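You operate a simulated robot arm through the tools that you are given. There is no shell and no other tool. Be economical: measure what you need, move in short steps, check, and stop when the job is done.

Carry out the task below with a simulated two-armed robot. There is one attempt and no reset: what you move stays moved.

Task
Pick up the sealant cartridge from the top of the glazing bench with one hand, pass it to the other hand and put it on the top of the assembly table.

It is judged by the outcome, as a careful person would: the job done as asked, and still so three seconds after it is handed in. It fails if anything else is knocked over, pushed out of place, dropped, spilled or broken.

Robot
Two 6-joint arms with two-finger parallel grippers on one trunk, on a base that drives. Base frame: it is fixed to the floor where the robot stands at the start and does not move with it; the origin is under the middle of the robot, x ahead of it, y to its left, z up; the surface under the hand at the start is at about z = 860. Readings come in mm, rad, newtons and seconds.
The left shoulder is at the start at [-89, 177, 806], the right one opposite. With the tool pointing down near the work surface each hand reaches from about 100 to 700 mm from the robot's upright axis, wherever it stands, measured 20 degrees to its own side. Places, roughly: top of the assembly table [700, -1600, 900]. Payload 1.57 kg a hand.
The tool frame of a hand sits at the grasp point between the pads (the TCP): z along the fingers, y along the line on which they close. The tips reach 30 mm beyond it. The gripper opens to 80 mm. The fingers are 17 mm wide and 12 mm thick; the gripper's body (40 by 82 mm) begins 80 mm behind the TCP.
Orientation is that of the tool frame in the base frame, as a unit quaternion [x, y, z, w]. With the fingers straight down and closing along the base's y, the tool's x points along the base's -x, its y along +y and its z along -z.

Tools
- The arms move only by the tool nudge_tool. It takes "left_deltas", "right_deltas" or both (then of equal length, played together; a hand with none holds still); each is a list of rows, each a list of 7 numbers: the shift along the tool's x, y, z in units of 300 mm (1.0 is 300 mm), then the turn, a rotation vector about the tool's x, y, z in units of 45 degrees (1.0 is 45 degrees), then the closure in counts, from 0 (fully open) to 255 (shut). In form: [[x, y, z, wx, wy, wz, gripper], ...]. A call has 1 to 12 rows; each row is the pose to reach, as a shift and turn from the pose commanded when the call began, along the tool's axes at that moment. A call with a number of a shift or a turn outside -1 to 1 is refused whole. Rows are played at 5 a second. More than 50 mm and 0.15 rad between two rows, or a gripper value outside its range, and nothing of the call is played. A pose out of reach is approached as far as the arm can. The call stops where the force on the tool passes 40 N (or 10 N more than at its start, if that is more) or the arm is blocked; 0.2 s more then pass. Each finger travels about 72 mm/s and halts on what it meets, pressing with about 22 N; the grip force reading is that of the motor and also rises with nothing between the fingers. The clock runs only during rows and for 0.2 s after the last one: add rows that repeat a pose to give the fingers time. The reply holds the time, the measured pose of the TCP, the force on the tool along the base axes, the opening and the grip force, in the units named above and with some noise, with the torque about the TCP (base axes, N m) and any sound that the robot's microphone picked up.
- Cameras (640 x 400 px; columns grow to the right, rows downward): "scene" is now at [43.1, -1, 1540.8]; the picture's right is [0.02, -1.00, 0.00], its down [-0.70, -0.01, -0.71] and it looks along [0.71, 0.01, -0.70] (base axes); focal length 272 px, centre (320, 200). "left" rides on the left gripper at [72, 7, -122] in its tool frame; the picture's right is [-0.09, 1.00, 0.00], its down [-0.84, -0.08, -0.54] and it looks along [-0.54, -0.05, 0.84] (tool axes); focal length 238 px, centre (320, 200). "right" rides on the right gripper at [72, -7, -122] in its tool frame; the picture's right is [0.09, 1.00, 0.00], its down [-0.84, 0.08, -0.54] and it looks along [-0.54, 0.05, 0.84] (tool axes); focal length 238 px, centre (320, 200). There is no depth. A picture from a camera that has moved, and an enlarged one, comes with that camera's place and axes in the base frame and with its lens. The place of the scene camera against the robot may be out by one fixed shift of up to 12 mm in any direction.
- capture(camera): a new picture of that camera. The clock stands still meanwhile.
- move_column(by): slides the trunk up (or, below 0, down) by that many mm; the arms and the scene camera ride with it, the base frame stays. It gives what a move gives, with no picture.
- roll_base(legs): drives the robot by 1 to 6 legs, each [ahead, left, turn to the left] in mm, mm and rad, along the robot's own axes; the way and the turn of a leg run together, so that a leg with both is an arc; at most 1500 mm and 3.142 rad a leg. The arms and the cameras ride along, it lands a little off, and it stops where it bumps. It gives what a move gives.
- turn_head(pan, tilt): turns the head with the scene camera to pan (to the left, within 2.496 rad either way) and tilt (down, from -0.506 to 1.204), counted from straight ahead of the robot. It gives what a move gives.
- close_up(camera, box): a new picture of the part [left, top, right, bottom] of that camera's present view, enlarged. The clock stands still meanwhile.
- finish_job(): hands the job in; it is judged then, once.

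Go step by step. Nothing tells you exact positions but the pictures and the camera data: compare them with the known pose of the tool, close in by small moves and look again before you grip or let go. The budget is 120 turns and 108 pictures, counting those below and the enlarged ones. Unless the task says otherwise, let go and move clear before handing in, and close with one line.

The tools are called after "Request:" by a JSON object that holds its "fn" and its "kwargs". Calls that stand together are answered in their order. nudge_tool: Moves the arms, as the interface text tells. Its arguments: {"type":"object","properties":{"left_deltas":{"type":"array","items":{"type":"array","items":{"type":"number"}}},"right_deltas":{"type":"array","items":{"type":"array","items":{"type":"number"}}}},"required":[]} The other tools are called the same way: move_column (by) slides the trunk up or down; roll_base (legs) drives the base; turn_head (pan, tilt) turns the head that bears the scene camera; capture (camera) takes a picture; close_up (camera, box) takes an enlarged picture of a part of a camera's view; finish_job () hands the job in.

At the start:

```text
time: 0.0
left_eef_pos: [399.4, 107.9, 1170.5]
left_ee_rot: [0.0, 1.0, 0.001, 0.0]
left_force: [-0.1, -0.9, -0.2]
left_torque: [-0.05, 0.02, 0.02]
left_width: 80.4
left_finger_force: 0.1
right_eef_pos: [380.2, -164.9, 1147.2]
right_ee_rot: [0.0, 1.0, 0.0, -0.001]
right_force: [0.3, 0.5, -0.5]
right_torque: [-0.02, -0.01, 0.02]
right_width: 80.1
right_finger_force: 0.0
trunk travel left (down, up): [-250.0, 78.0]
robot x, y, heading: [1.8, 1.3, -0.006]
head pan, tilt: [0.017, 0.777]
```

scene: 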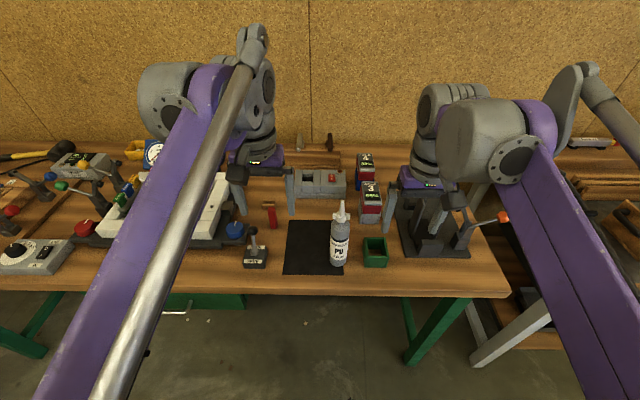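
right: 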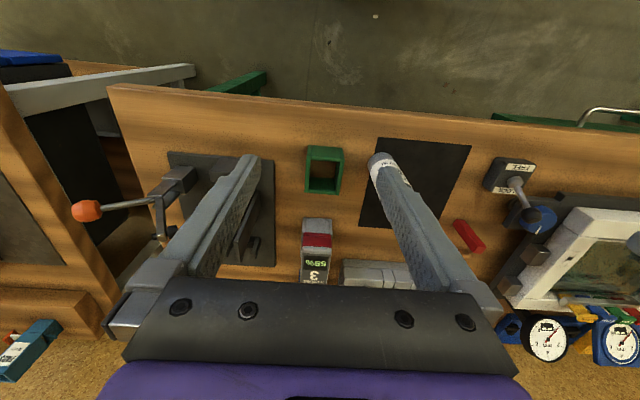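
left: 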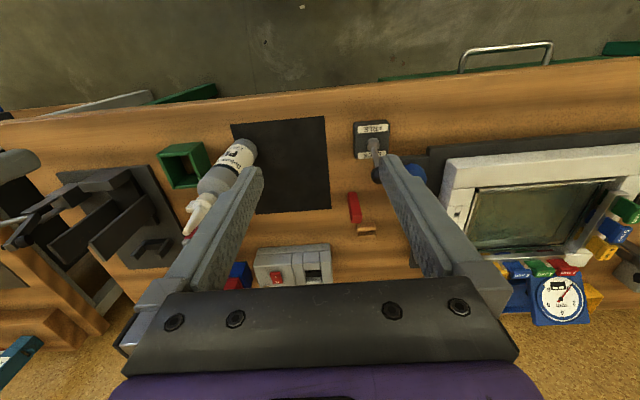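

The bottle labelled "PU" with a nozzle standing at the bench's front edge on the black mat looks like the sealant cartridge. I'll zoom in to confirm it.

Request:
{"fn": "close_up", "kwargs": {"camera": "scene", "box": [230, 130, 430, 290]}}

Request:
{"fn": "close_up", "kwargs": {"camera": "left", "box": [130, 90, 350, 300]}}

```text
2.50 times, centred on (330, 210) of scene
camera zoom: at [43.1, -1.0, 1540.8], right [0.02, -1.0, 0.0], down [-0.7, -0.01, -0.71], along [0.71, 0.01, -0.7], focal length 679 px, centre (295, 175)
```

zoom: 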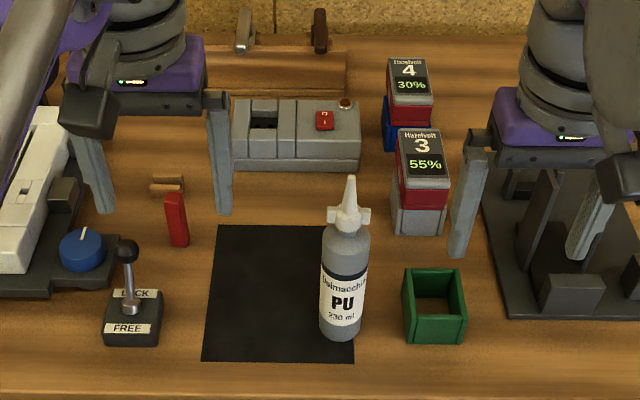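

```text
1.90 times, centred on (240, 195) of left
camera zoom: at [328.2, 114.3, 1292.8], right [0.09, 1.0, 0.0], down [0.84, -0.08, 0.54], along [0.54, -0.05, -0.84], focal length 454 px, centre (472, 210)
```

zoom: 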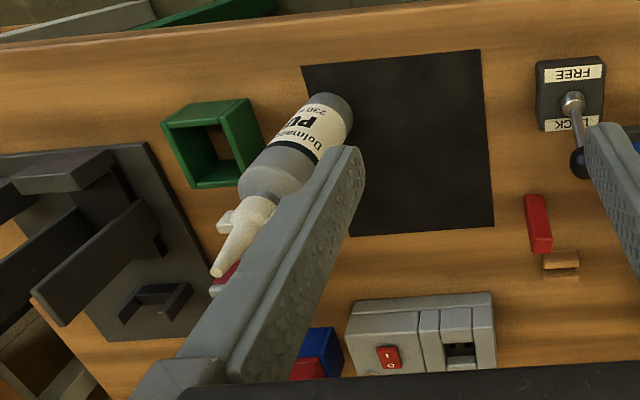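

The "PU" bottle stands at about (485, -43) on the bench, 50 mm in diameter, with its body about 155 mm high and a nozzle above that. I'll grip the upper body with the left hand, fingers close to horizontal, so I'm pitching the left hand up first.

Request:
{"fn": "nudge_tool", "kwargs": {"left_deltas": [[0, 0, 0, 0, -0.17, 0, 0], [0, 0, 0, 0, -0.34, 0, 0], [0, 0, 0, 0, -0.51, 0, 0], [0, 0, 0, 0, -0.68, 0, 0], [0, 0, 0, 0, -0.85, 0, 0], [0, 0, 0, 0, -1.0, 0, 0]]}}

```text
time: 1.4
left_eef_pos: [399.8, 107.7, 1171.7]
left_ee_rot: [-0.001, 0.924, 0.0, 0.383]
left_force: [0.4, 0.3, 0.4]
left_torque: [0.03, 0.01, -0.03]
left_width: 79.9
left_finger_force: 0.1
right_eef_pos: [380.0, -164.4, 1146.8]
right_ee_rot: [0.0, 1.0, -0.001, 0.0]
right_force: [-0.1, 0.0, -0.2]
right_torque: [0.0, -0.01, 0.02]
right_width: 80.2
right_finger_force: 0.1
trunk travel left (down, up): [-250.0, 78.0]
robot x, y, heading: [-1.6, -2.4, -0.003]
head pan, tilt: [0.017, 0.777]
```

The hand pitched 45° without trouble. I'll pitch it another 30°, leaving it 15° below horizontal.

Request:
{"fn": "nudge_tool", "kwargs": {"left_deltas": [[0, 0, 0, 0, -0.17, 0, 0], [0, 0, 0, 0, -0.34, 0, 0], [0, 0, 0, 0, -0.51, 0, 0], [0, 0, 0, 0, -0.667, 0, 0]]}}

Request:
{"fn": "capture", "kwargs": {"camera": "scene"}}

Request:
{"fn": "capture", "kwargs": {"camera": "left"}}

```text
time: 2.4
left_eef_pos: [400.0, 106.8, 1171.1]
left_ee_rot: [0.0, 0.793, 0.0, 0.609]
left_force: [-0.1, 0.8, -0.1]
left_torque: [0.02, -0.03, 0.01]
left_width: 80.0
left_finger_force: 0.0
right_eef_pos: [379.6, -163.8, 1146.8]
right_ee_rot: [0.0, 1.0, -0.001, 0.0]
right_force: [0.8, 0.1, -0.4]
right_torque: [0.0, 0.02, -0.01]
right_width: 80.0
right_finger_force: 0.1
trunk travel left (down, up): [-250.0, 78.0]
robot x, y, heading: [2.7, -2.1, -0.002]
head pan, tilt: [0.017, 0.777]
```

```text
102 pictures are left
camera scene: at [42.9, -0.9, 1540.8], right [0.02, -1.0, 0.0], down [-0.7, -0.01, -0.71], along [0.71, 0.01, -0.7], focal length 272 px, centre (320, 200)
```

scene: 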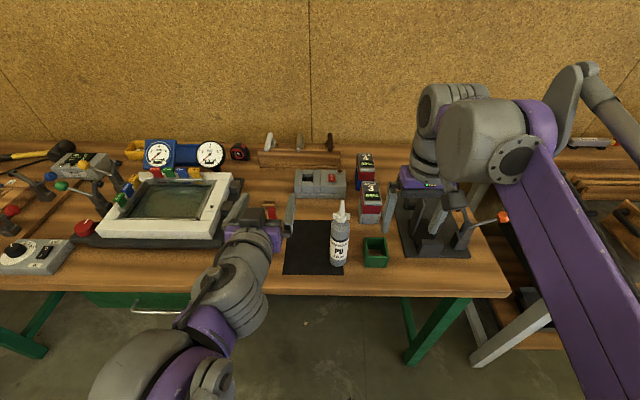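

```text
101 pictures are left
camera left: at [263.5, 114.0, 1132.5], right [0.03, 1.0, 0.09], down [-0.31, -0.08, 0.95], along [0.95, -0.05, 0.31], focal length 238 px, centre (320, 200)
```

left: 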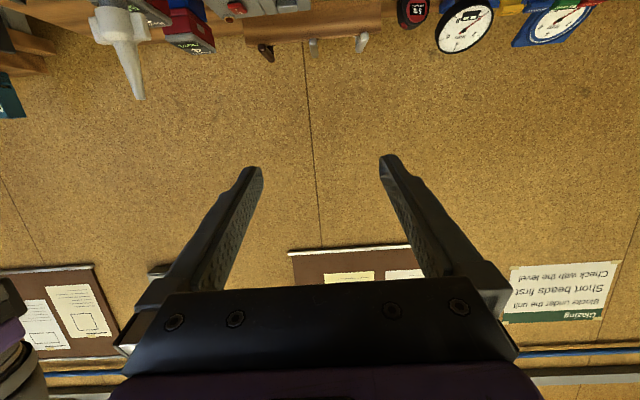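

The nozzle tip seen from the left camera puts the bottle axis at about (487, -47), with its top near z = 1097. I'm lowering the left hand to a spot 110 mm short of the bottle, yawed 20° to the right, at upper-body height.

Request:
{"fn": "nudge_tool", "kwargs": {"left_deltas": [[0.107, -0.064, 0.02, 0.0715, 0, 0.019, 0], [0.215, -0.128, 0.039, 0.143, 0, 0.038, 0], [0.322, -0.191, 0.059, 0.2145, 0, 0.0575, 0], [0.43, -0.255, 0.079, 0.286, 0, 0.077, 0], [0.537, -0.319, 0.098, 0.3575, 0, 0.096, 0], [0.645, -0.383, 0.118, 0.429, 0, 0.115, 0], [0.645, -0.383, 0.118, 0.429, 0, 0.115, 0]]}}

Request:
{"fn": "capture", "kwargs": {"camera": "scene"}}

Request:
{"fn": "capture", "kwargs": {"camera": "left"}}

```text
time: 4.0
left_eef_pos: [383.1, -6.7, 975.1]
left_ee_rot: [0.139, 0.78, -0.107, 0.6]
left_force: [-0.3, -0.2, 0.4]
left_torque: [0.0, 0.02, -0.02]
left_width: 79.7
left_finger_force: 0.0
right_eef_pos: [378.9, -164.3, 1146.5]
right_ee_rot: [0.0, 1.0, 0.0, 0.0]
right_force: [0.3, -0.2, -1.2]
right_torque: [0.0, -0.01, 0.02]
right_width: 80.2
right_finger_force: 0.1
trunk travel left (down, up): [-250.0, 78.0]
robot x, y, heading: [0.5, -2.4, 0.0]
head pan, tilt: [0.017, 0.777]
```

```text
100 pictures are left
camera scene: at [42.4, -0.7, 1540.8], right [0.02, -1.0, 0.0], down [-0.7, -0.01, -0.71], along [0.71, 0.01, -0.7], focal length 272 px, centre (320, 200)
```

scene: 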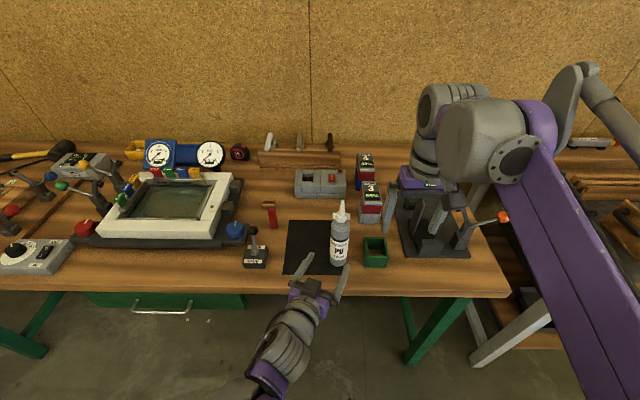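

```text
99 pictures are left
camera left: at [258.3, 46.1, 937.2], right [0.36, 0.93, 0.09], down [-0.32, 0.03, 0.95], along [0.88, -0.37, 0.3], focal length 238 px, centre (320, 200)
```

left: 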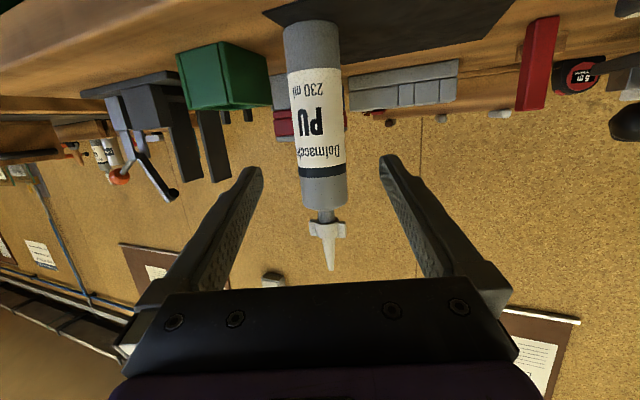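

The bottle is centred between the open fingers, with its axis at about (490, -45). I'm moving 110 mm straight forward at constant height.

Request:
{"fn": "nudge_tool", "kwargs": {"left_deltas": [[-0.024, 0, 0.0885, 0, 0, 0, 0], [-0.0475, 0, 0.177, 0, 0, 0, 0], [-0.071, 0, 0.2655, 0, 0, 0, 0], [-0.095, 0, 0.354, 0, 0, 0, 0], [-0.095, 0, 0.354, 0, 0, 0, 0]]}}

Request:
{"fn": "capture", "kwargs": {"camera": "left"}}

Request:
{"fn": "close_up", "kwargs": {"camera": "scene", "box": [250, 180, 430, 300]}}

```text
time: 5.2
left_eef_pos: [487.0, -44.9, 974.7]
left_ee_rot: [0.137, 0.781, -0.105, 0.6]
left_force: [0.6, 0.1, 0.3]
left_torque: [-0.05, -0.01, -0.02]
left_width: 80.0
left_finger_force: 0.0
right_eef_pos: [379.5, -164.7, 1146.7]
right_ee_rot: [-0.001, 1.0, 0.0, 0.0]
right_force: [-0.5, -0.2, 0.7]
right_torque: [-0.02, -0.02, -0.01]
right_width: 80.0
right_finger_force: 0.1
trunk travel left (down, up): [-250.0, 78.0]
robot x, y, heading: [1.5, 3.0, -0.003]
head pan, tilt: [0.017, 0.777]
```

```text
98 pictures are left
camera left: at [361.9, 7.1, 937.1], right [0.36, 0.93, 0.09], down [-0.32, 0.03, 0.95], along [0.88, -0.37, 0.3], focal length 238 px, centre (320, 200)
```

left: 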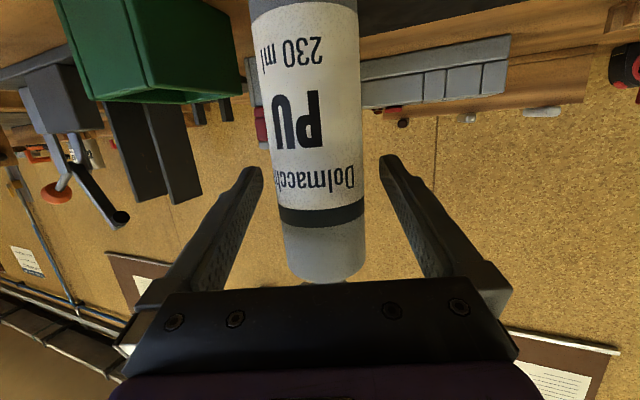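

```text
3.33 times, centred on (340, 240) of scene
camera zoom: at [42.5, -0.8, 1540.8], right [0.02, -1.0, 0.0], down [-0.7, -0.01, -0.71], along [0.71, 0.01, -0.7], focal length 906 px, centre (253, 67)
```

zoom: 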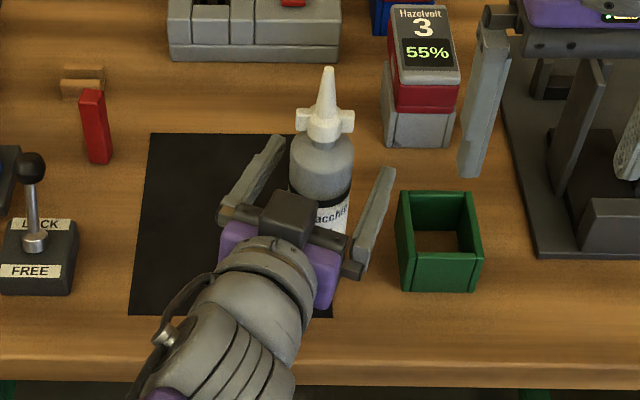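

The bottle sits at the grasp point and is centred between the pads, so I'm closing the left gripper.

Request:
{"fn": "nudge_tool", "kwargs": {"left_deltas": [[0, 0, 0, 0, 0, 0, 90], [0, 0, 0, 0, 0, 0, 255], [0, 0, 0, 0, 0, 0, 255], [0, 0, 0, 0, 0, 0, 255], [0, 0, 0, 0, 0, 0, 255]]}}

Request:
{"fn": "capture", "kwargs": {"camera": "left"}}

```text
time: 6.4
left_eef_pos: [486.5, -45.5, 974.3]
left_ee_rot: [0.138, 0.781, -0.106, 0.6]
left_force: [1.6, 1.7, 0.3]
left_torque: [0.03, -0.04, 0.03]
left_width: 47.1
left_finger_force: 22.3
right_eef_pos: [379.2, -163.2, 1148.3]
right_ee_rot: [0.0, 1.0, -0.001, -0.001]
right_force: [-0.1, -1.0, -0.2]
right_torque: [0.01, 0.01, 0.04]
right_width: 80.0
right_finger_force: 0.0
trunk travel left (down, up): [-250.0, 78.0]
robot x, y, heading: [0.3, 0.2, 0.003]
head pan, tilt: [0.017, 0.777]
```

```text
96 pictures are left
camera left: at [362.1, 7.1, 937.0], right [0.36, 0.93, 0.09], down [-0.32, 0.03, 0.95], along [0.88, -0.37, 0.3], focal length 238 px, centre (320, 200)
```

left: 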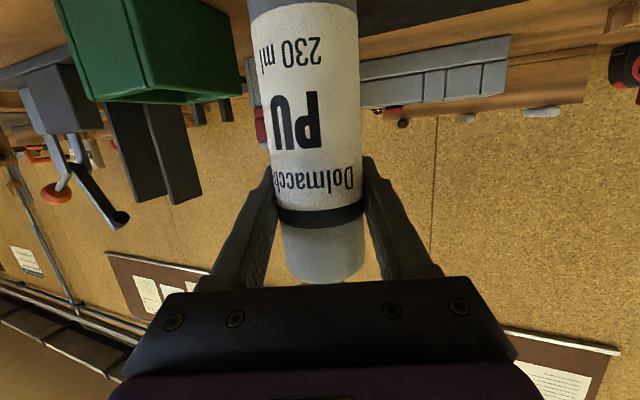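

The grip is firm at 47 mm. I'm lifting straight up 180 mm.

Request:
{"fn": "nudge_tool", "kwargs": {"left_deltas": [[-0.06, 0, -0.016, 0, 0, 0, 255], [-0.145, 0, -0.039, 0, 0, 0, 255], [-0.26, 0, -0.07, 0, 0, 0, 255], [-0.37, 0, -0.099, 0, 0, 0, 255], [-0.48, 0, -0.129, 0, 0, 0, 255], [-0.58, 0, -0.155, 0, 0, 0, 255], [-0.58, 0, -0.155, 0, 0, 0, 255]]}}

Request:
{"fn": "capture", "kwargs": {"camera": "scene"}}

Request:
{"fn": "capture", "kwargs": {"camera": "left"}}

```text
time: 8.0
left_eef_pos: [488.4, -45.0, 1156.8]
left_ee_rot: [0.138, 0.782, -0.105, 0.599]
left_force: [-0.5, 0.0, -3.3]
left_torque: [-0.06, 0.0, -0.04]
left_width: 47.3
left_finger_force: 22.2
right_eef_pos: [381.4, -163.8, 1146.3]
right_ee_rot: [0.0, 1.0, 0.0, 0.0]
right_force: [-1.0, 0.5, -0.6]
right_torque: [-0.02, 0.03, 0.01]
right_width: 80.1
right_finger_force: 0.1
trunk travel left (down, up): [-250.0, 78.0]
robot x, y, heading: [1.6, 0.5, -0.002]
head pan, tilt: [0.017, 0.777]
```

```text
95 pictures are left
camera scene: at [43.6, -1.1, 1540.8], right [0.02, -1.0, 0.0], down [-0.7, -0.01, -0.71], along [0.71, 0.01, -0.7], focal length 272 px, centre (320, 200)
```

scene: 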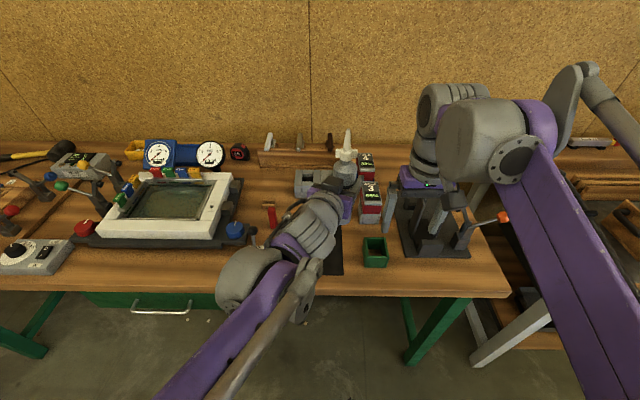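

```text
94 pictures are left
camera left: at [362.5, 7.7, 1118.1], right [0.36, 0.93, 0.09], down [-0.32, 0.03, 0.95], along [0.88, -0.37, 0.3], focal length 238 px, centre (320, 200)
```

left: 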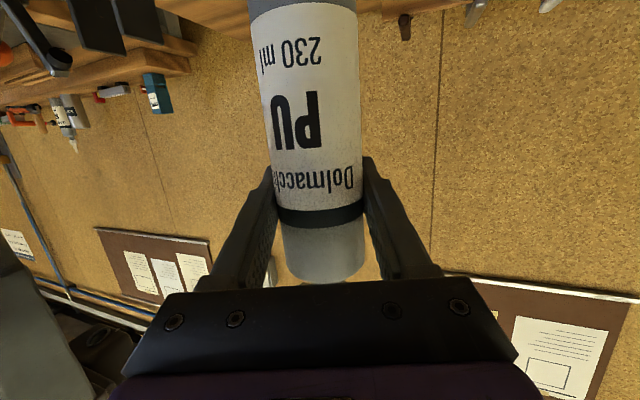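

The bottle is held securely and the force reading suggests about 0.3 kg. I'm bringing it to the middle at about (450, 0, 1157), yawed 45° right, while pitching the right hand up 45°.

Request:
{"fn": "nudge_tool", "kwargs": {"left_deltas": [[0.007, 0.016, -0.028, 0.09, 0, 0.024, 255], [0.015, 0.033, -0.055, 0.179, 0, 0.048, 255], [0.022, 0.049, -0.083, 0.269, 0, 0.072, 255], [0.029, 0.065, -0.11, 0.358, 0, 0.096, 255], [0.037, 0.082, -0.138, 0.448, 0, 0.12, 255], [0.044, 0.098, -0.165, 0.537, 0, 0.144, 255], [0.044, 0.098, -0.165, 0.537, 0, 0.144, 255]], "right_deltas": [[0, 0, 0, 0, -0.17, 0, 0], [0, 0, 0, 0, -0.34, 0, 0], [0, 0, 0, 0, -0.51, 0, 0], [0, 0, 0, 0, -0.68, 0, 0], [0, 0, 0, 0, -0.85, 0, 0], [0, 0, 0, 0, -1.0, 0, 0], [0, 0, 0, 0, -1.0, 0, 0]]}}

Request:
{"fn": "capture", "kwargs": {"camera": "scene"}}

```text
time: 9.6
left_eef_pos: [449.4, 1.2, 1154.7]
left_ee_rot: [0.304, 0.733, -0.233, 0.562]
left_force: [-0.6, -0.2, -3.1]
left_torque: [-0.04, -0.03, -0.01]
left_width: 47.4
left_finger_force: 21.8
left hand out of reach, approached as far as the arm can: row 1, 2, 3
right_eef_pos: [381.3, -163.3, 1145.7]
right_ee_rot: [0.0, 0.924, 0.0, 0.383]
right_force: [0.3, 0.5, 0.8]
right_torque: [0.0, 0.01, -0.01]
right_width: 80.0
right_finger_force: 0.1
trunk travel left (down, up): [-250.0, 78.0]
robot x, y, heading: [-1.5, 3.3, -0.001]
head pan, tilt: [0.017, 0.777]
```

```text
93 pictures are left
camera scene: at [43.8, -1.1, 1540.8], right [0.02, -1.0, 0.0], down [-0.7, -0.01, -0.71], along [0.71, 0.01, -0.7], focal length 272 px, centre (320, 200)
```

scene: 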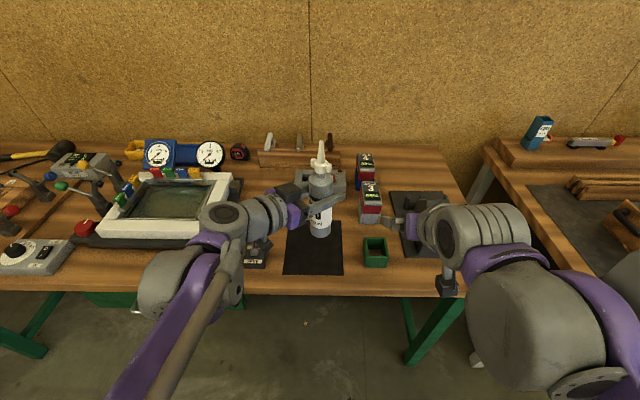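

The bottle is held upright at (450, 0), with the right hand pitched 45°. Next I'm yawing the right hand 45° left and moving it to its pre-grasp place, 130 mm short of the lower body.

Request:
{"fn": "nudge_tool", "kwargs": {"right_deltas": [[0.03, 0.04, 0.012, -0.118, 0, -0.118, 0], [0.06, 0.079, 0.024, -0.236, 0, -0.236, 0], [0.09, 0.119, 0.037, -0.354, 0, -0.354, 0], [0.121, 0.158, 0.049, -0.471, 0, -0.471, 0], [0.151, 0.198, 0.061, -0.589, 0, -0.589, 0], [0.181, 0.237, 0.073, -0.707, 0, -0.707, 0], [0.181, 0.237, 0.073, -0.707, 0, -0.707, 0]]}}

Request:
{"fn": "nudge_tool", "kwargs": {"right_deltas": [[0, 0, 0, 0, -0.17, 0, 0], [0, 0, 0, 0, -0.333, 0, 0], [0, 0, 0, 0, -0.333, 0, 0]]}}

Request:
{"fn": "capture", "kwargs": {"camera": "right"}}

Request:
{"fn": "capture", "kwargs": {"camera": "scene"}}

```text
time: 11.2
left_eef_pos: [449.9, 0.3, 1155.1]
left_ee_rot: [0.304, 0.733, -0.233, 0.562]
left_force: [0.2, 0.4, -3.3]
left_torque: [-0.03, -0.02, 0.01]
left_width: 47.2
left_finger_force: 21.8
right_eef_pos: [356.9, -92.9, 1093.0]
right_ee_rot: [-0.354, 0.854, 0.146, 0.353]
right_force: [-0.2, -0.1, -0.3]
right_torque: [0.03, -0.03, 0.01]
right_width: 79.9
right_finger_force: 0.0
trunk travel left (down, up): [-250.0, 78.0]
robot x, y, heading: [-0.6, -1.0, -0.001]
head pan, tilt: [0.017, 0.777]
```

```text
time: 12.0
left_eef_pos: [448.0, 0.8, 1154.4]
left_ee_rot: [0.303, 0.733, -0.232, 0.563]
left_force: [0.6, 0.5, -3.1]
left_torque: [-0.04, 0.0, -0.01]
left_width: 46.8
left_finger_force: 21.8
right_eef_pos: [357.8, -93.3, 1093.8]
right_ee_rot: [-0.331, 0.8, 0.191, 0.463]
right_force: [-0.6, -0.6, 0.2]
right_torque: [0.0, 0.01, 0.0]
right_width: 80.6
right_finger_force: 0.0
trunk travel left (down, up): [-250.0, 78.0]
robot x, y, heading: [0.5, -2.6, -0.0]
head pan, tilt: [0.017, 0.777]
```

```text
92 pictures are left
camera right: at [261.2, -196.1, 1091.3], right [-0.74, 0.67, -0.08], down [-0.09, 0.02, 1.0], along [0.67, 0.74, 0.05], focal length 238 px, centre (320, 200)
```

right: 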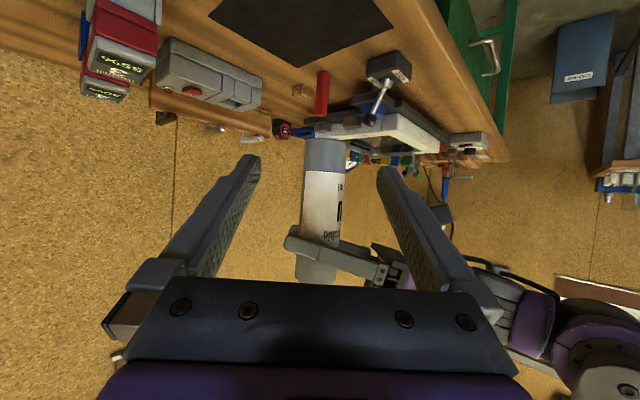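

```text
91 pictures are left
camera scene: at [43.4, -1.0, 1540.8], right [0.02, -1.0, 0.0], down [-0.7, -0.01, -0.71], along [0.71, 0.01, -0.7], focal length 272 px, centre (320, 200)
```

scene: 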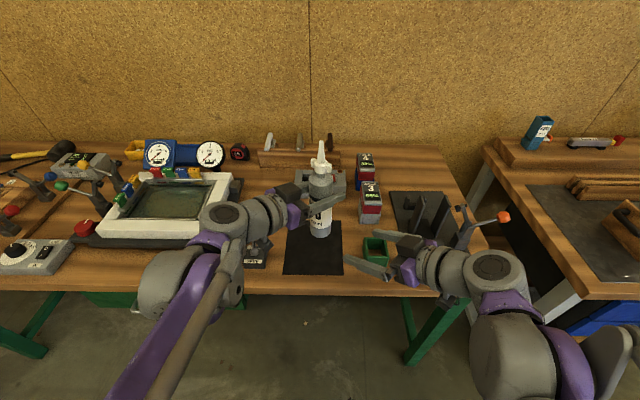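

The right hand is lined up: the bottle is centred in its view, its base is at z ≈ 1035, and the left fingers sit well above. I'm moving in 131 mm and slightly down, in small rows.

Request:
{"fn": "nudge_tool", "kwargs": {"right_deltas": [[-0.04, 0, 0.078, 0, 0, 0, 0], [-0.08, 0, 0.155, 0, 0, 0, 0], [-0.12, 0, 0.233, 0, 0, 0, 0], [-0.16, 0, 0.31, 0, 0, 0, 0], [-0.201, 0, 0.388, 0, 0, 0, 0], [-0.201, 0, 0.388, 0, 0, 0, 0]]}}

Request:
{"fn": "capture", "kwargs": {"camera": "right"}}

Request:
{"fn": "capture", "kwargs": {"camera": "left"}}

Request:
{"fn": "close_up", "kwargs": {"camera": "scene", "box": [230, 120, 410, 300]}}

```text
time: 13.4
left_eef_pos: [448.7, 1.0, 1154.6]
left_ee_rot: [0.304, 0.733, -0.233, 0.562]
left_force: [-0.5, 0.1, -2.7]
left_torque: [-0.01, -0.02, 0.01]
left_width: 47.1
left_finger_force: 22.3
right_eef_pos: [448.7, -1.4, 1086.5]
right_ee_rot: [-0.332, 0.8, 0.192, 0.462]
right_force: [0.1, -0.7, 0.0]
right_torque: [0.0, 0.04, 0.0]
right_width: 79.8
right_finger_force: 0.1
trunk travel left (down, up): [-250.0, 78.0]
robot x, y, heading: [-1.6, 4.1, -0.001]
head pan, tilt: [0.017, 0.777]
```

```text
90 pictures are left
camera right: at [353.2, -103.6, 1085.3], right [-0.74, 0.67, -0.08], down [-0.09, 0.02, 1.0], along [0.67, 0.74, 0.05], focal length 238 px, centre (320, 200)
```

right: 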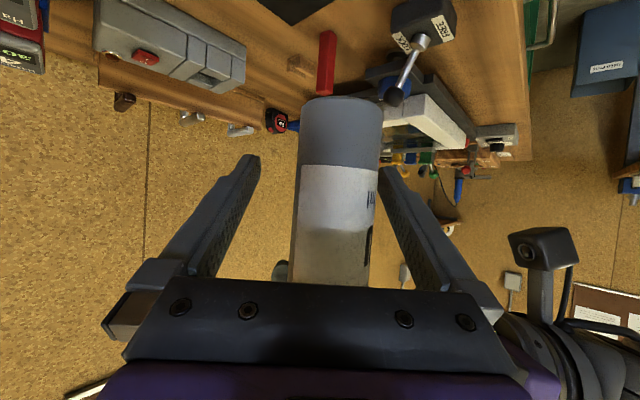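

```text
89 pictures are left
camera left: at [357.8, 101.7, 1117.0], right [0.72, 0.69, 0.09], down [-0.27, 0.16, 0.95], along [0.64, -0.71, 0.3], focal length 238 px, centre (320, 200)
```

left: 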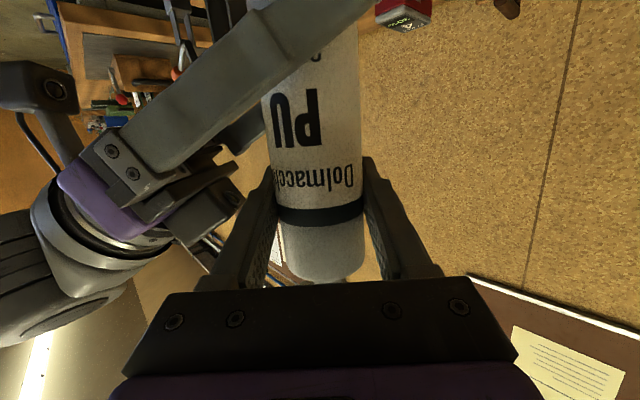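

```text
2.22 times, centred on (320, 210) of scene
camera zoom: at [42.8, -1.2, 1540.8], right [0.02, -1.0, 0.0], down [-0.7, -0.01, -0.71], along [0.71, 0.01, -0.7], focal length 604 px, centre (320, 178)
```

zoom: 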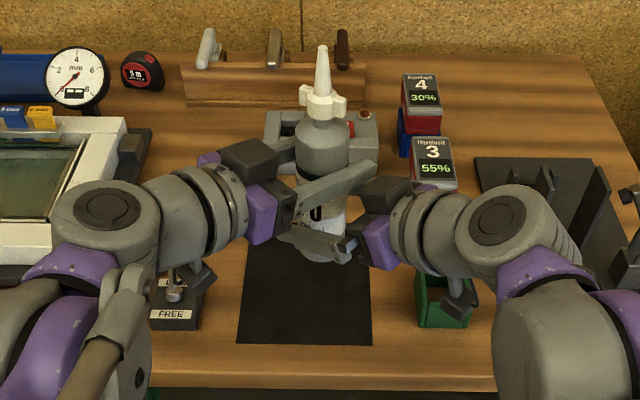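

The right hand straddles the lower body, but the bottle sits about 9 mm toward its +y side. I'm centring it, then looking again.

Request:
{"fn": "nudge_tool", "kwargs": {"right_deltas": [[0, 0.015, 0, 0, 0, 0, 0], [0, 0.03, 0, 0, 0, 0, 0], [0, 0.03, 0, 0, 0, 0, 0]]}}

Request:
{"fn": "capture", "kwargs": {"camera": "right"}}

```text
time: 14.2
left_eef_pos: [449.3, 1.3, 1154.7]
left_ee_rot: [0.304, 0.733, -0.233, 0.562]
left_force: [0.2, -0.8, -3.3]
left_torque: [-0.02, 0.0, -0.02]
left_width: 47.2
left_finger_force: 22.2
right_eef_pos: [443.3, 5.5, 1087.5]
right_ee_rot: [-0.331, 0.8, 0.192, 0.462]
right_force: [0.4, 0.2, -0.3]
right_torque: [0.01, 0.0, 0.0]
right_width: 79.8
right_finger_force: 0.1
trunk travel left (down, up): [-250.0, 78.0]
robot x, y, heading: [-0.4, -1.3, -0.0]
head pan, tilt: [0.017, 0.777]
```

```text
87 pictures are left
camera right: at [347.0, -97.0, 1085.1], right [-0.74, 0.67, -0.08], down [-0.09, 0.02, 1.0], along [0.67, 0.74, 0.05], focal length 238 px, centre (320, 200)
```

right: 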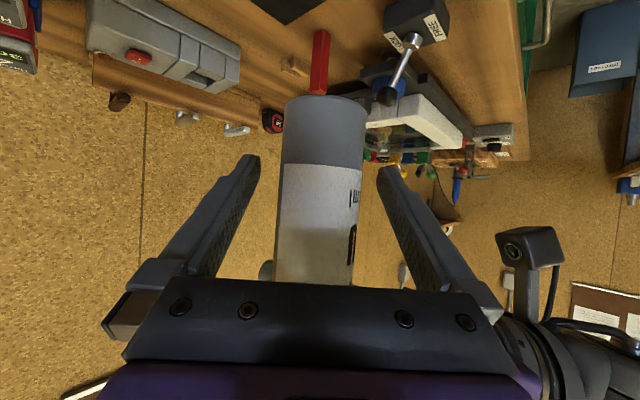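

The bottle is centred between the right pads. I'm closing the right gripper while the left keeps holding.

Request:
{"fn": "nudge_tool", "kwargs": {"right_deltas": [[0, 0, 0, 0, 0, 0, 90], [0, 0, 0, 0, 0, 0, 255], [0, 0, 0, 0, 0, 0, 255], [0, 0, 0, 0, 0, 0, 255], [0, 0, 0, 0, 0, 0, 255]]}}

Request:
{"fn": "capture", "kwargs": {"camera": "right"}}

```text
time: 15.4
left_eef_pos: [448.5, 0.2, 1154.6]
left_ee_rot: [0.304, 0.733, -0.233, 0.562]
left_force: [-2.9, 2.4, -1.2]
left_torque: [0.01, -0.03, 0.21]
left_width: 47.1
left_finger_force: 21.9
right_eef_pos: [441.7, 5.8, 1086.0]
right_ee_rot: [-0.331, 0.8, 0.191, 0.462]
right_force: [3.2, -1.6, 0.1]
right_torque: [0.13, 0.26, -0.19]
right_width: 47.1
right_finger_force: 21.3
trunk travel left (down, up): [-250.0, 78.0]
robot x, y, heading: [-1.2, 0.0, 0.002]
head pan, tilt: [0.017, 0.777]
```

```text
86 pictures are left
camera right: at [347.0, -97.1, 1085.2], right [-0.74, 0.67, -0.08], down [-0.09, 0.02, 1.0], along [0.67, 0.74, 0.05], focal length 238 px, centre (320, 200)
```

right: 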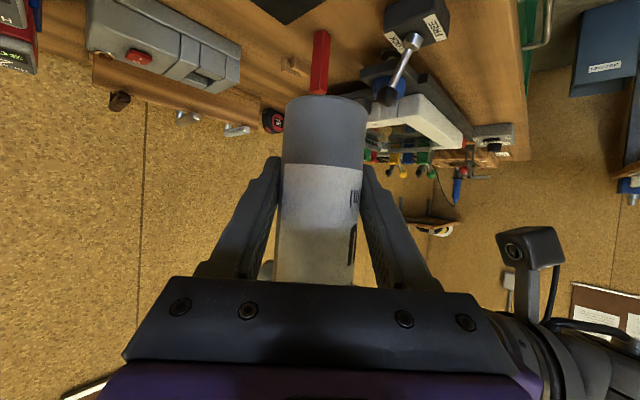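

Both hands hold the bottle at 47 mm. I'm opening the left hand first, then drawing it straight back.

Request:
{"fn": "nudge_tool", "kwargs": {"left_deltas": [[0, 0, 0, 0, 0, 0, 0], [0, 0, 0, 0, 0, 0, 0], [0, 0, 0, 0, 0, 0, 0], [0, 0, 0, 0, 0, 0, 0]]}}

Request:
{"fn": "capture", "kwargs": {"camera": "left"}}

```text
time: 16.4
left_eef_pos: [448.9, 1.6, 1154.0]
left_ee_rot: [0.303, 0.733, -0.233, 0.562]
left_force: [10.6, 5.2, 1.2]
left_torque: [-0.09, 0.12, 0.01]
left_width: 70.8
left_finger_force: 0.2
right_eef_pos: [442.8, 5.9, 1086.4]
right_ee_rot: [-0.331, 0.8, 0.191, 0.462]
right_force: [-9.2, -4.9, -2.2]
right_torque: [0.39, -0.83, -0.12]
right_width: 47.2
right_finger_force: 22.1
trunk travel left (down, up): [-250.0, 78.0]
robot x, y, heading: [1.1, -2.8, -0.001]
head pan, tilt: [0.017, 0.777]
```

```text
85 pictures are left
camera left: at [358.4, 101.9, 1117.0], right [0.72, 0.69, 0.09], down [-0.27, 0.16, 0.95], along [0.64, -0.71, 0.3], focal length 238 px, centre (320, 200)
```

left: 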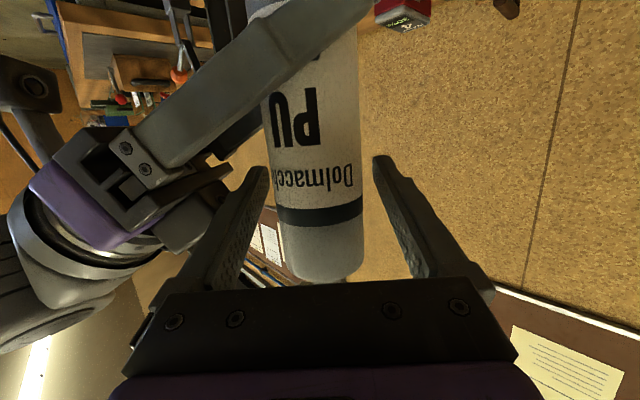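

The left fingers stopped at 71 mm with about 10 N, which means one is touching the right gripper. I'm closing slightly to about 62 mm to relieve it before backing out.

Request:
{"fn": "nudge_tool", "kwargs": {"left_deltas": [[0, 0, 0, 0, 0, 0, 58], [0, 0, 0, 0, 0, 0, 58]]}}

Request:
{"fn": "capture", "kwargs": {"camera": "left"}}

```text
time: 17.0
left_eef_pos: [450.2, 0.7, 1154.6]
left_ee_rot: [0.304, 0.732, -0.234, 0.562]
left_force: [0.4, 0.3, 0.1]
left_torque: [0.0, -0.02, 0.02]
left_width: 61.8
left_finger_force: 0.0
right_eef_pos: [443.1, 6.1, 1087.2]
right_ee_rot: [-0.332, 0.8, 0.192, 0.462]
right_force: [-1.5, -1.1, 0.4]
right_torque: [-0.02, 0.0, -0.01]
right_width: 47.3
right_finger_force: 22.0
trunk travel left (down, up): [-250.0, 78.0]
robot x, y, heading: [1.2, -0.4, -0.004]
head pan, tilt: [0.017, 0.777]
```

```text
84 pictures are left
camera left: at [358.1, 101.7, 1116.9], right [0.72, 0.69, 0.09], down [-0.27, 0.16, 0.95], along [0.64, -0.71, 0.3], focal length 238 px, centre (320, 200)
```

left: 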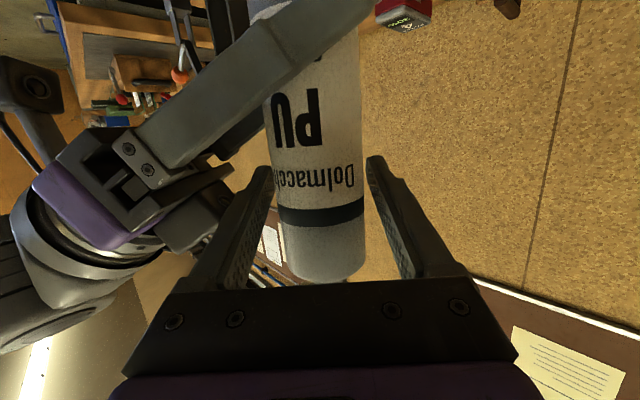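

The forces are back to zero and the bottle is free of the left pads. I'm drawing the left hand straight back 140 mm.

Request:
{"fn": "nudge_tool", "kwargs": {"left_deltas": [[0.02, 0, -0.075, 0, 0, 0, 58], [0.04, 0, -0.15, 0, 0, 0, 58], [0.06, 0, -0.225, 0, 0, 0, 58], [0.08, 0, -0.3, 0, 0, 0, 58], [0.1, 0, -0.375, 0, 0, 0, 58], [0.121, 0, -0.451, 0, 0, 0, 58], [0.121, 0, -0.451, 0, 0, 0, 58]]}}

Request:
{"fn": "capture", "kwargs": {"camera": "scene"}}

Request:
{"fn": "capture", "kwargs": {"camera": "right"}}

```text
time: 18.6
left_eef_pos: [350.0, 98.9, 1155.4]
left_ee_rot: [0.303, 0.733, -0.232, 0.563]
left_force: [0.2, 0.5, -0.2]
left_torque: [-0.01, -0.01, 0.0]
left_width: 61.8
left_finger_force: 0.1
right_eef_pos: [443.8, 5.8, 1087.8]
right_ee_rot: [-0.331, 0.8, 0.191, 0.462]
right_force: [0.1, 0.2, -0.2]
right_torque: [-0.01, 0.01, -0.03]
right_width: 47.5
right_finger_force: 21.8
trunk travel left (down, up): [-250.0, 78.0]
robot x, y, heading: [0.3, 1.1, 0.0]
head pan, tilt: [0.017, 0.777]
```

```text
83 pictures are left
camera scene: at [43.7, -1.0, 1540.8], right [0.02, -1.0, 0.0], down [-0.7, -0.01, -0.71], along [0.71, 0.01, -0.7], focal length 272 px, centre (320, 200)
```

scene: 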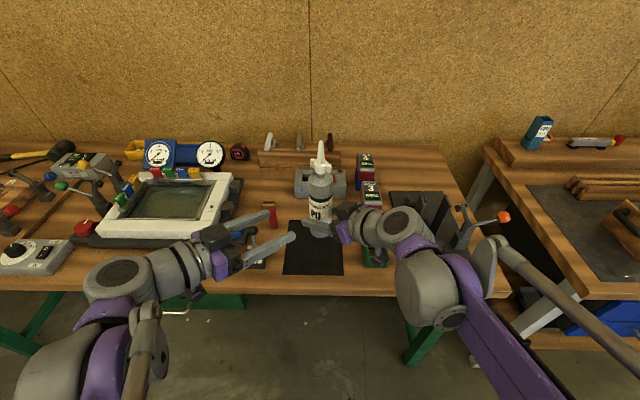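

```text
82 pictures are left
camera right: at [347.2, -97.0, 1085.1], right [-0.74, 0.67, -0.08], down [-0.09, 0.02, 1.0], along [0.67, 0.74, 0.05], focal length 238 px, centre (320, 200)
```

right: 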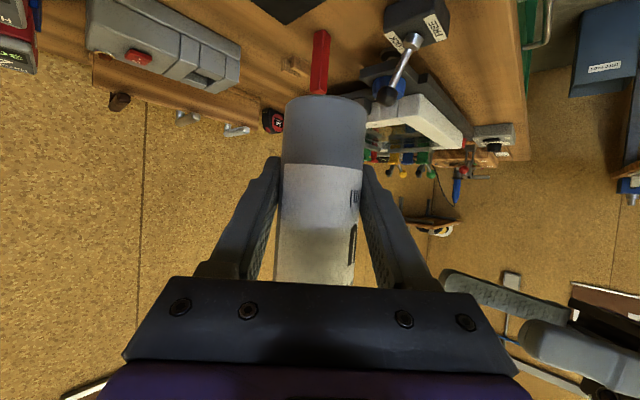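

The right hand alone now holds the bottle and the left is clear. I'm panning the head right to see the assembly table.

Request:
{"fn": "turn_head", "kwargs": {"pan": -0.9, "tilt": 0.5}}

Request:
{"fn": "capture", "kwargs": {"camera": "scene"}}

```text
time: 19.8
left_eef_pos: [350.8, 98.0, 1154.9]
left_ee_rot: [0.304, 0.733, -0.233, 0.563]
left_force: [0.0, 0.8, 1.0]
left_torque: [0.03, -0.01, 0.05]
left_width: 61.3
left_finger_force: 0.0
right_eef_pos: [442.7, 6.1, 1085.8]
right_ee_rot: [-0.332, 0.8, 0.192, 0.462]
right_force: [0.8, -0.7, 0.0]
right_torque: [-0.02, 0.0, 0.02]
right_width: 47.3
right_finger_force: 21.9
trunk travel left (down, up): [-250.0, 78.0]
robot x, y, heading: [-2.8, 0.3, 0.002]
head pan, tilt: [-0.901, 0.499]
```

```text
81 pictures are left
camera scene: at [18.2, -73.7, 1564.9], right [-0.78, -0.62, 0.0], down [-0.3, 0.38, -0.88], along [0.55, -0.69, -0.48], focal length 272 px, centre (320, 200)
```

scene: 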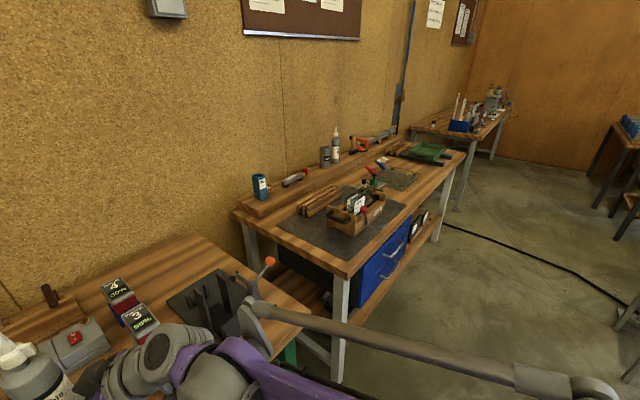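

The middle table (x from about 370, y from -665 to -2300) is the assembly table. I'm backing off 250 mm and sliding 1350 mm right to view it squarely.

Request:
{"fn": "roll_base", "kwargs": {"legs": [[-250, 0, 0], [0, -1350, 0]]}}

Request:
{"fn": "turn_head", "kwargs": {"pan": 0.0, "tilt": 0.6}}

Request:
{"fn": "capture", "kwargs": {"camera": "scene"}}

Request:
{"fn": "capture", "kwargs": {"camera": "right"}}

```text
time: 33.3
left_eef_pos: [107.3, -1254.1, 1154.4]
left_ee_rot: [0.299, 0.735, -0.229, 0.564]
left_force: [-0.3, 0.0, 0.4]
left_torque: [-0.01, 0.0, 0.0]
left_width: 61.9
left_finger_force: 0.0
right_eef_pos: [200.6, -1346.0, 1087.5]
right_ee_rot: [-0.337, 0.798, 0.194, 0.46]
right_force: [-0.1, 0.2, 0.9]
right_torque: [0.0, -0.02, 0.0]
right_width: 47.0
right_finger_force: 22.3
trunk travel left (down, up): [-250.0, 78.0]
robot x, y, heading: [-242.1, -1356.8, 0.01]
head pan, tilt: [-0.901, 0.499]
```

```text
time: 34.5
left_eef_pos: [107.5, -1253.4, 1154.7]
left_ee_rot: [0.3, 0.735, -0.23, 0.564]
left_force: [0.2, 1.1, 0.3]
left_torque: [0.0, 0.0, 0.02]
left_width: 61.7
left_finger_force: 0.0
right_eef_pos: [201.0, -1345.3, 1087.3]
right_ee_rot: [-0.337, 0.798, 0.194, 0.46]
right_force: [0.4, -0.7, -0.5]
right_torque: [0.0, -0.01, -0.01]
right_width: 47.1
right_finger_force: 21.5
trunk travel left (down, up): [-250.0, 78.0]
robot x, y, heading: [-240.6, -1355.2, 0.008]
head pan, tilt: [0.0, 0.6]
```

```text
80 pictures are left
camera scene: at [-191.8, -1358.9, 1555.8], right [0.01, -1.0, 0.0], down [-0.56, -0.01, -0.83], along [0.82, 0.01, -0.56], focal length 272 px, centre (320, 200)
```

scene: 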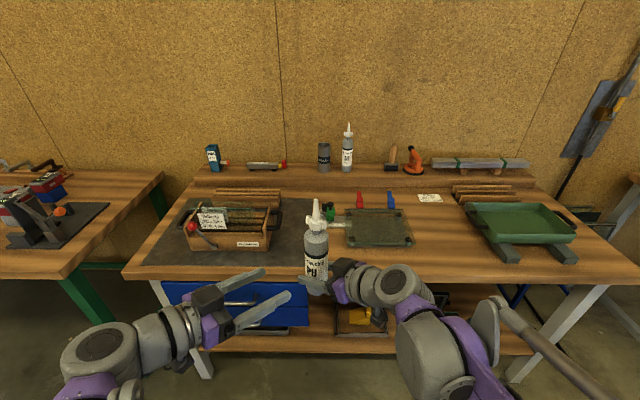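

```text
79 pictures are left
camera right: at [106.3, -1450.0, 1085.1], right [-0.74, 0.66, -0.08], down [-0.09, 0.02, 1.0], along [0.66, 0.75, 0.05], focal length 238 px, centre (320, 200)
```

right: 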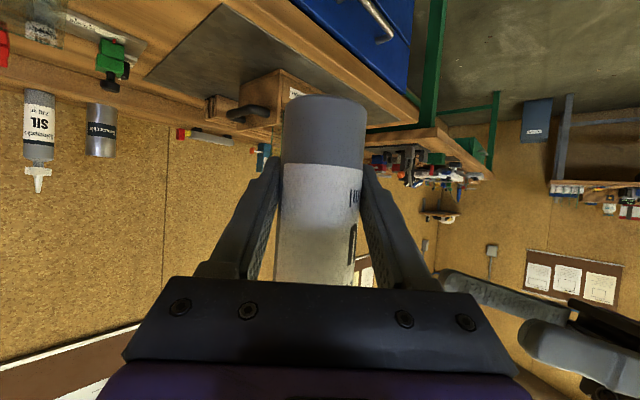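

There is free table wood around (470, -1795), between the flat panel and the green tray. I'm turning the right hand to nearly straight ahead in front of its own shoulder, while everything is still clear of the tables.

Request:
{"fn": "nudge_tool", "kwargs": {"right_deltas": [[0.03, -0.066, -0.052, 0.112, 0, 0.065, 255], [0.061, -0.132, -0.105, 0.225, 0, 0.13, 255], [0.091, -0.198, -0.157, 0.337, 0, 0.194, 255], [0.121, -0.264, -0.209, 0.449, 0, 0.259, 255], [0.152, -0.33, -0.262, 0.562, 0, 0.324, 255], [0.182, -0.396, -0.314, 0.674, 0, 0.389, 255], [0.182, -0.396, -0.314, 0.674, 0, 0.389, 255]]}}

Request:
{"fn": "capture", "kwargs": {"camera": "scene"}}

```text
time: 36.1
left_eef_pos: [107.7, -1254.1, 1154.6]
left_ee_rot: [0.3, 0.735, -0.23, 0.563]
left_force: [0.3, 0.3, 0.8]
left_torque: [-0.02, 0.0, -0.01]
left_width: 61.5
left_finger_force: 0.1
right_eef_pos: [210.3, -1506.8, 1088.2]
right_ee_rot: [-0.08, 0.862, 0.045, 0.498]
right_force: [1.4, -0.2, 0.6]
right_torque: [0.01, -0.01, -0.03]
right_width: 47.2
right_finger_force: 21.5
trunk travel left (down, up): [-250.0, 78.0]
robot x, y, heading: [-241.1, -1353.7, 0.009]
head pan, tilt: [0.0, 0.6]
```

```text
78 pictures are left
camera scene: at [-191.7, -1358.8, 1555.8], right [0.01, -1.0, 0.0], down [-0.57, -0.01, -0.82], along [0.82, 0.01, -0.57], focal length 272 px, centre (320, 200)
```

scene: 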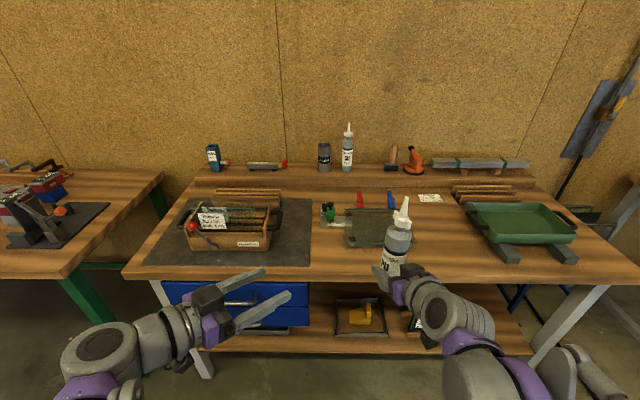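

The bottle stays upright. I'm sliding right 290 mm and going ahead 200 mm, then checking.

Request:
{"fn": "roll_base", "kwargs": {"legs": [[0, -290, 0], [200, 0, 0]]}}

Request:
{"fn": "capture", "kwargs": {"camera": "scene"}}

Request:
{"fn": "capture", "kwargs": {"camera": "right"}}

```text
time: 40.4
left_eef_pos: [310.4, -1539.0, 1155.8]
left_ee_rot: [0.3, 0.734, -0.23, 0.564]
left_force: [0.3, -0.4, 0.3]
left_torque: [0.03, 0.03, 0.01]
left_width: 61.8
left_finger_force: 0.1
right_eef_pos: [413.3, -1791.5, 1086.6]
right_ee_rot: [-0.08, 0.862, 0.046, 0.498]
right_force: [-0.1, 0.2, -2.9]
right_torque: [0.0, 0.04, -0.02]
right_width: 47.1
right_finger_force: 21.7
trunk travel left (down, up): [-250.0, 78.0]
robot x, y, heading: [-37.9, -1642.2, 0.005]
head pan, tilt: [0.0, 0.6]
```

```text
77 pictures are left
camera scene: at [11.0, -1644.3, 1555.8], right [0.01, -1.0, 0.0], down [-0.57, -0.01, -0.82], along [0.82, 0.01, -0.57], focal length 272 px, centre (320, 200)
```

scene: 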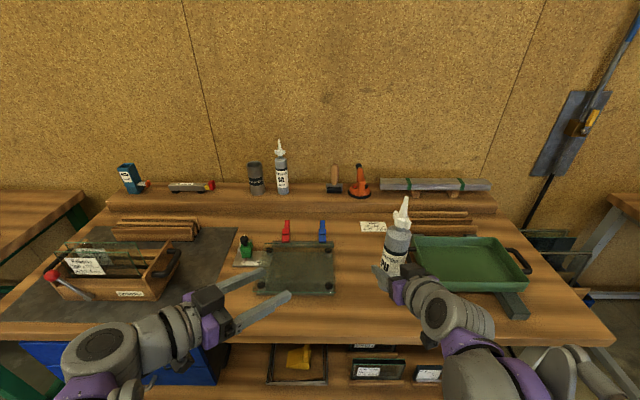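

```text
76 pictures are left
camera right: at [274.9, -1823.6, 1085.0], right [-0.23, 0.97, -0.08], down [-0.06, 0.07, 1.0], along [0.97, 0.23, 0.05], focal length 238 px, centre (320, 200)
```

right: 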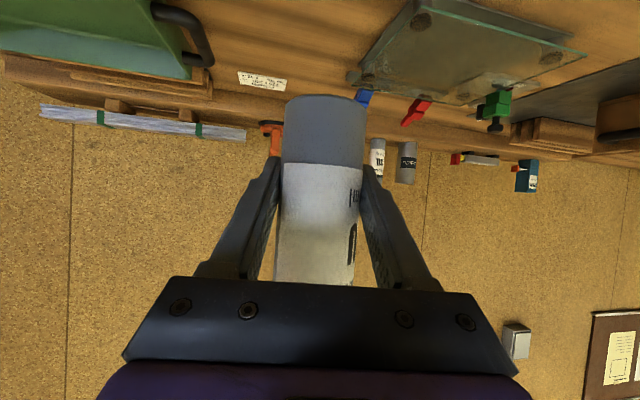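

The target spot at about (450, -1785) is clear on all sides: panel edge at y ≈ -1690, tray at y ≈ -1910, table front at x ≈ 347. I'm lowering the right hand to about 15 mm above contact.

Request:
{"fn": "nudge_tool", "kwargs": {"right_deltas": [[0.05, 0, 0.053, 0, 0, 0, 255], [0.101, 0, 0.106, 0, 0, 0, 255], [0.151, 0, 0.159, 0, 0, 0, 255], [0.201, 0, 0.211, 0, 0, 0, 255], [0.252, 0, 0.264, 0, 0, 0, 255], [0.302, 0, 0.317, 0, 0, 0, 255], [0.302, 0, 0.317, 0, 0, 0, 255]]}}

Request:
{"fn": "capture", "kwargs": {"camera": "scene"}}

Request:
{"fn": "capture", "kwargs": {"camera": "right"}}

Request:
{"fn": "capture", "kwargs": {"camera": "left"}}

```text
time: 42.0
left_eef_pos: [310.1, -1540.5, 1155.1]
left_ee_rot: [0.3, 0.735, -0.23, 0.564]
left_force: [-0.1, -0.5, 0.7]
left_torque: [0.0, 0.0, 0.01]
left_width: 61.7
left_finger_force: 0.0
right_eef_pos: [449.3, -1786.0, 960.6]
right_ee_rot: [-0.08, 0.863, 0.046, 0.497]
right_force: [-0.3, -0.5, -3.1]
right_torque: [0.02, 0.0, -0.02]
right_width: 47.0
right_finger_force: 22.0
trunk travel left (down, up): [-250.0, 78.0]
robot x, y, heading: [-39.9, -1643.1, 0.009]
head pan, tilt: [0.0, 0.6]
```

```text
75 pictures are left
camera scene: at [10.2, -1644.3, 1555.8], right [0.01, -1.0, 0.0], down [-0.56, -0.01, -0.83], along [0.83, 0.01, -0.56], focal length 272 px, centre (320, 200)
```

scene: 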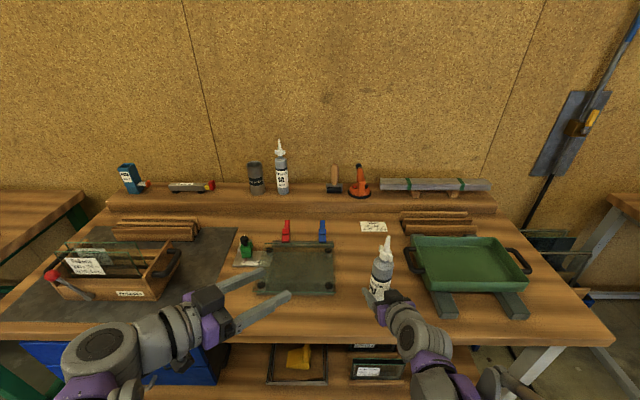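

```text
74 pictures are left
camera right: at [310.3, -1817.0, 959.4], right [-0.23, 0.97, -0.08], down [-0.06, 0.07, 1.0], along [0.97, 0.23, 0.05], focal length 238 px, centre (320, 200)
```

right: 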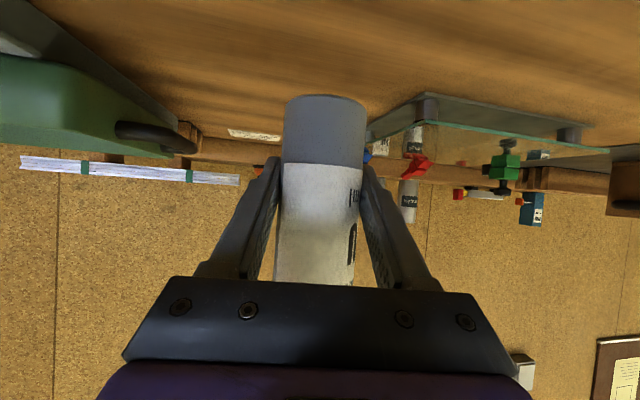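

```text
73 pictures are left
camera left: at [217.3, -1439.4, 1117.2], right [0.71, 0.69, 0.09], down [-0.27, 0.16, 0.95], along [0.64, -0.7, 0.3], focal length 238 px, centre (320, 200)
```

left: 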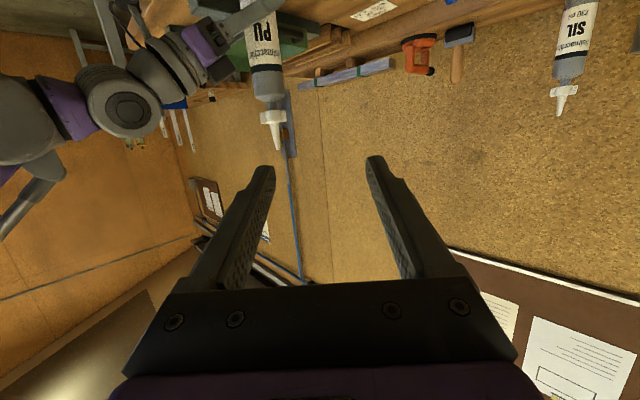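

The placement spot is clear and the base is about 10–15 mm above the table. I'm lowering in 2 mm steps and watching the vertical force.

Request:
{"fn": "nudge_tool", "kwargs": {"right_deltas": [[0.0058, 0, 0.0033, 0, 0, 0, 255], [0.0115, 0, 0.0067, 0, 0, 0, 255], [0.0173, 0, 0.01, 0, 0, 0, 255], [0.0231, 0, 0.0133, 0, 0, 0, 255], [0.0231, 0, 0.0133, 0, 0, 0, 255]]}}

Request:
{"fn": "capture", "kwargs": {"camera": "right"}}

```text
time: 43.2
left_eef_pos: [310.3, -1538.6, 1155.0]
left_ee_rot: [0.3, 0.735, -0.23, 0.563]
left_force: [-0.4, 0.6, 0.6]
left_torque: [-0.02, -0.03, -0.02]
left_width: 61.7
left_finger_force: 0.1
right_eef_pos: [449.7, -1786.5, 952.6]
right_ee_rot: [-0.079, 0.862, 0.045, 0.498]
right_force: [0.0, -0.2, -3.4]
right_torque: [0.01, 0.01, -0.03]
right_width: 47.3
right_finger_force: 21.8
trunk travel left (down, up): [-250.0, 78.0]
robot x, y, heading: [-40.1, -1643.8, 0.009]
head pan, tilt: [0.0, 0.6]
```

```text
72 pictures are left
camera right: at [311.1, -1816.9, 951.1], right [-0.23, 0.97, -0.08], down [-0.06, 0.07, 1.0], along [0.97, 0.23, 0.05], focal length 238 px, centre (320, 200)
```

right: 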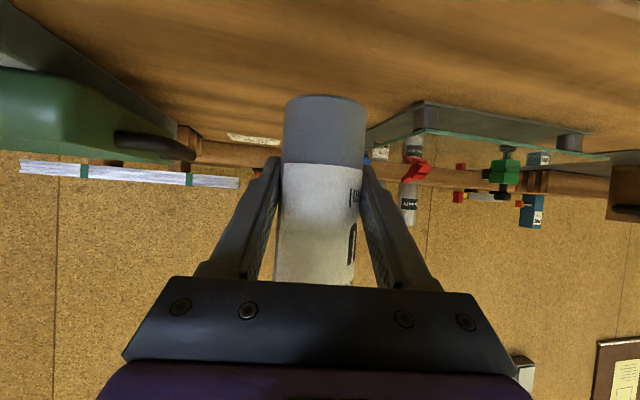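

There is no contact yet. I'm continuing down 5 mm in 1 mm steps.

Request:
{"fn": "nudge_tool", "kwargs": {"right_deltas": [[0.0029, 0, 0.0017, 0, 0, 0, 255], [0.0058, 0, 0.0033, 0, 0, 0, 255], [0.0087, 0, 0.005, 0, 0, 0, 255], [0.0115, 0, 0.0067, 0, 0, 0, 255], [0.0144, 0, 0.0083, 0, 0, 0, 255]]}}

```text
time: 44.4
left_eef_pos: [309.3, -1539.5, 1155.9]
left_ee_rot: [0.299, 0.735, -0.229, 0.564]
left_force: [0.8, -0.1, 0.1]
left_torque: [0.01, -0.02, 0.03]
left_width: 61.6
left_finger_force: 0.0
right_eef_pos: [450.0, -1786.5, 947.2]
right_ee_rot: [-0.079, 0.862, 0.046, 0.498]
right_force: [0.3, 0.4, -3.1]
right_torque: [0.01, -0.02, 0.01]
right_width: 47.0
right_finger_force: 21.4
trunk travel left (down, up): [-250.0, 78.0]
robot x, y, heading: [-37.8, -1647.3, 0.011]
head pan, tilt: [0.0, 0.6]
```

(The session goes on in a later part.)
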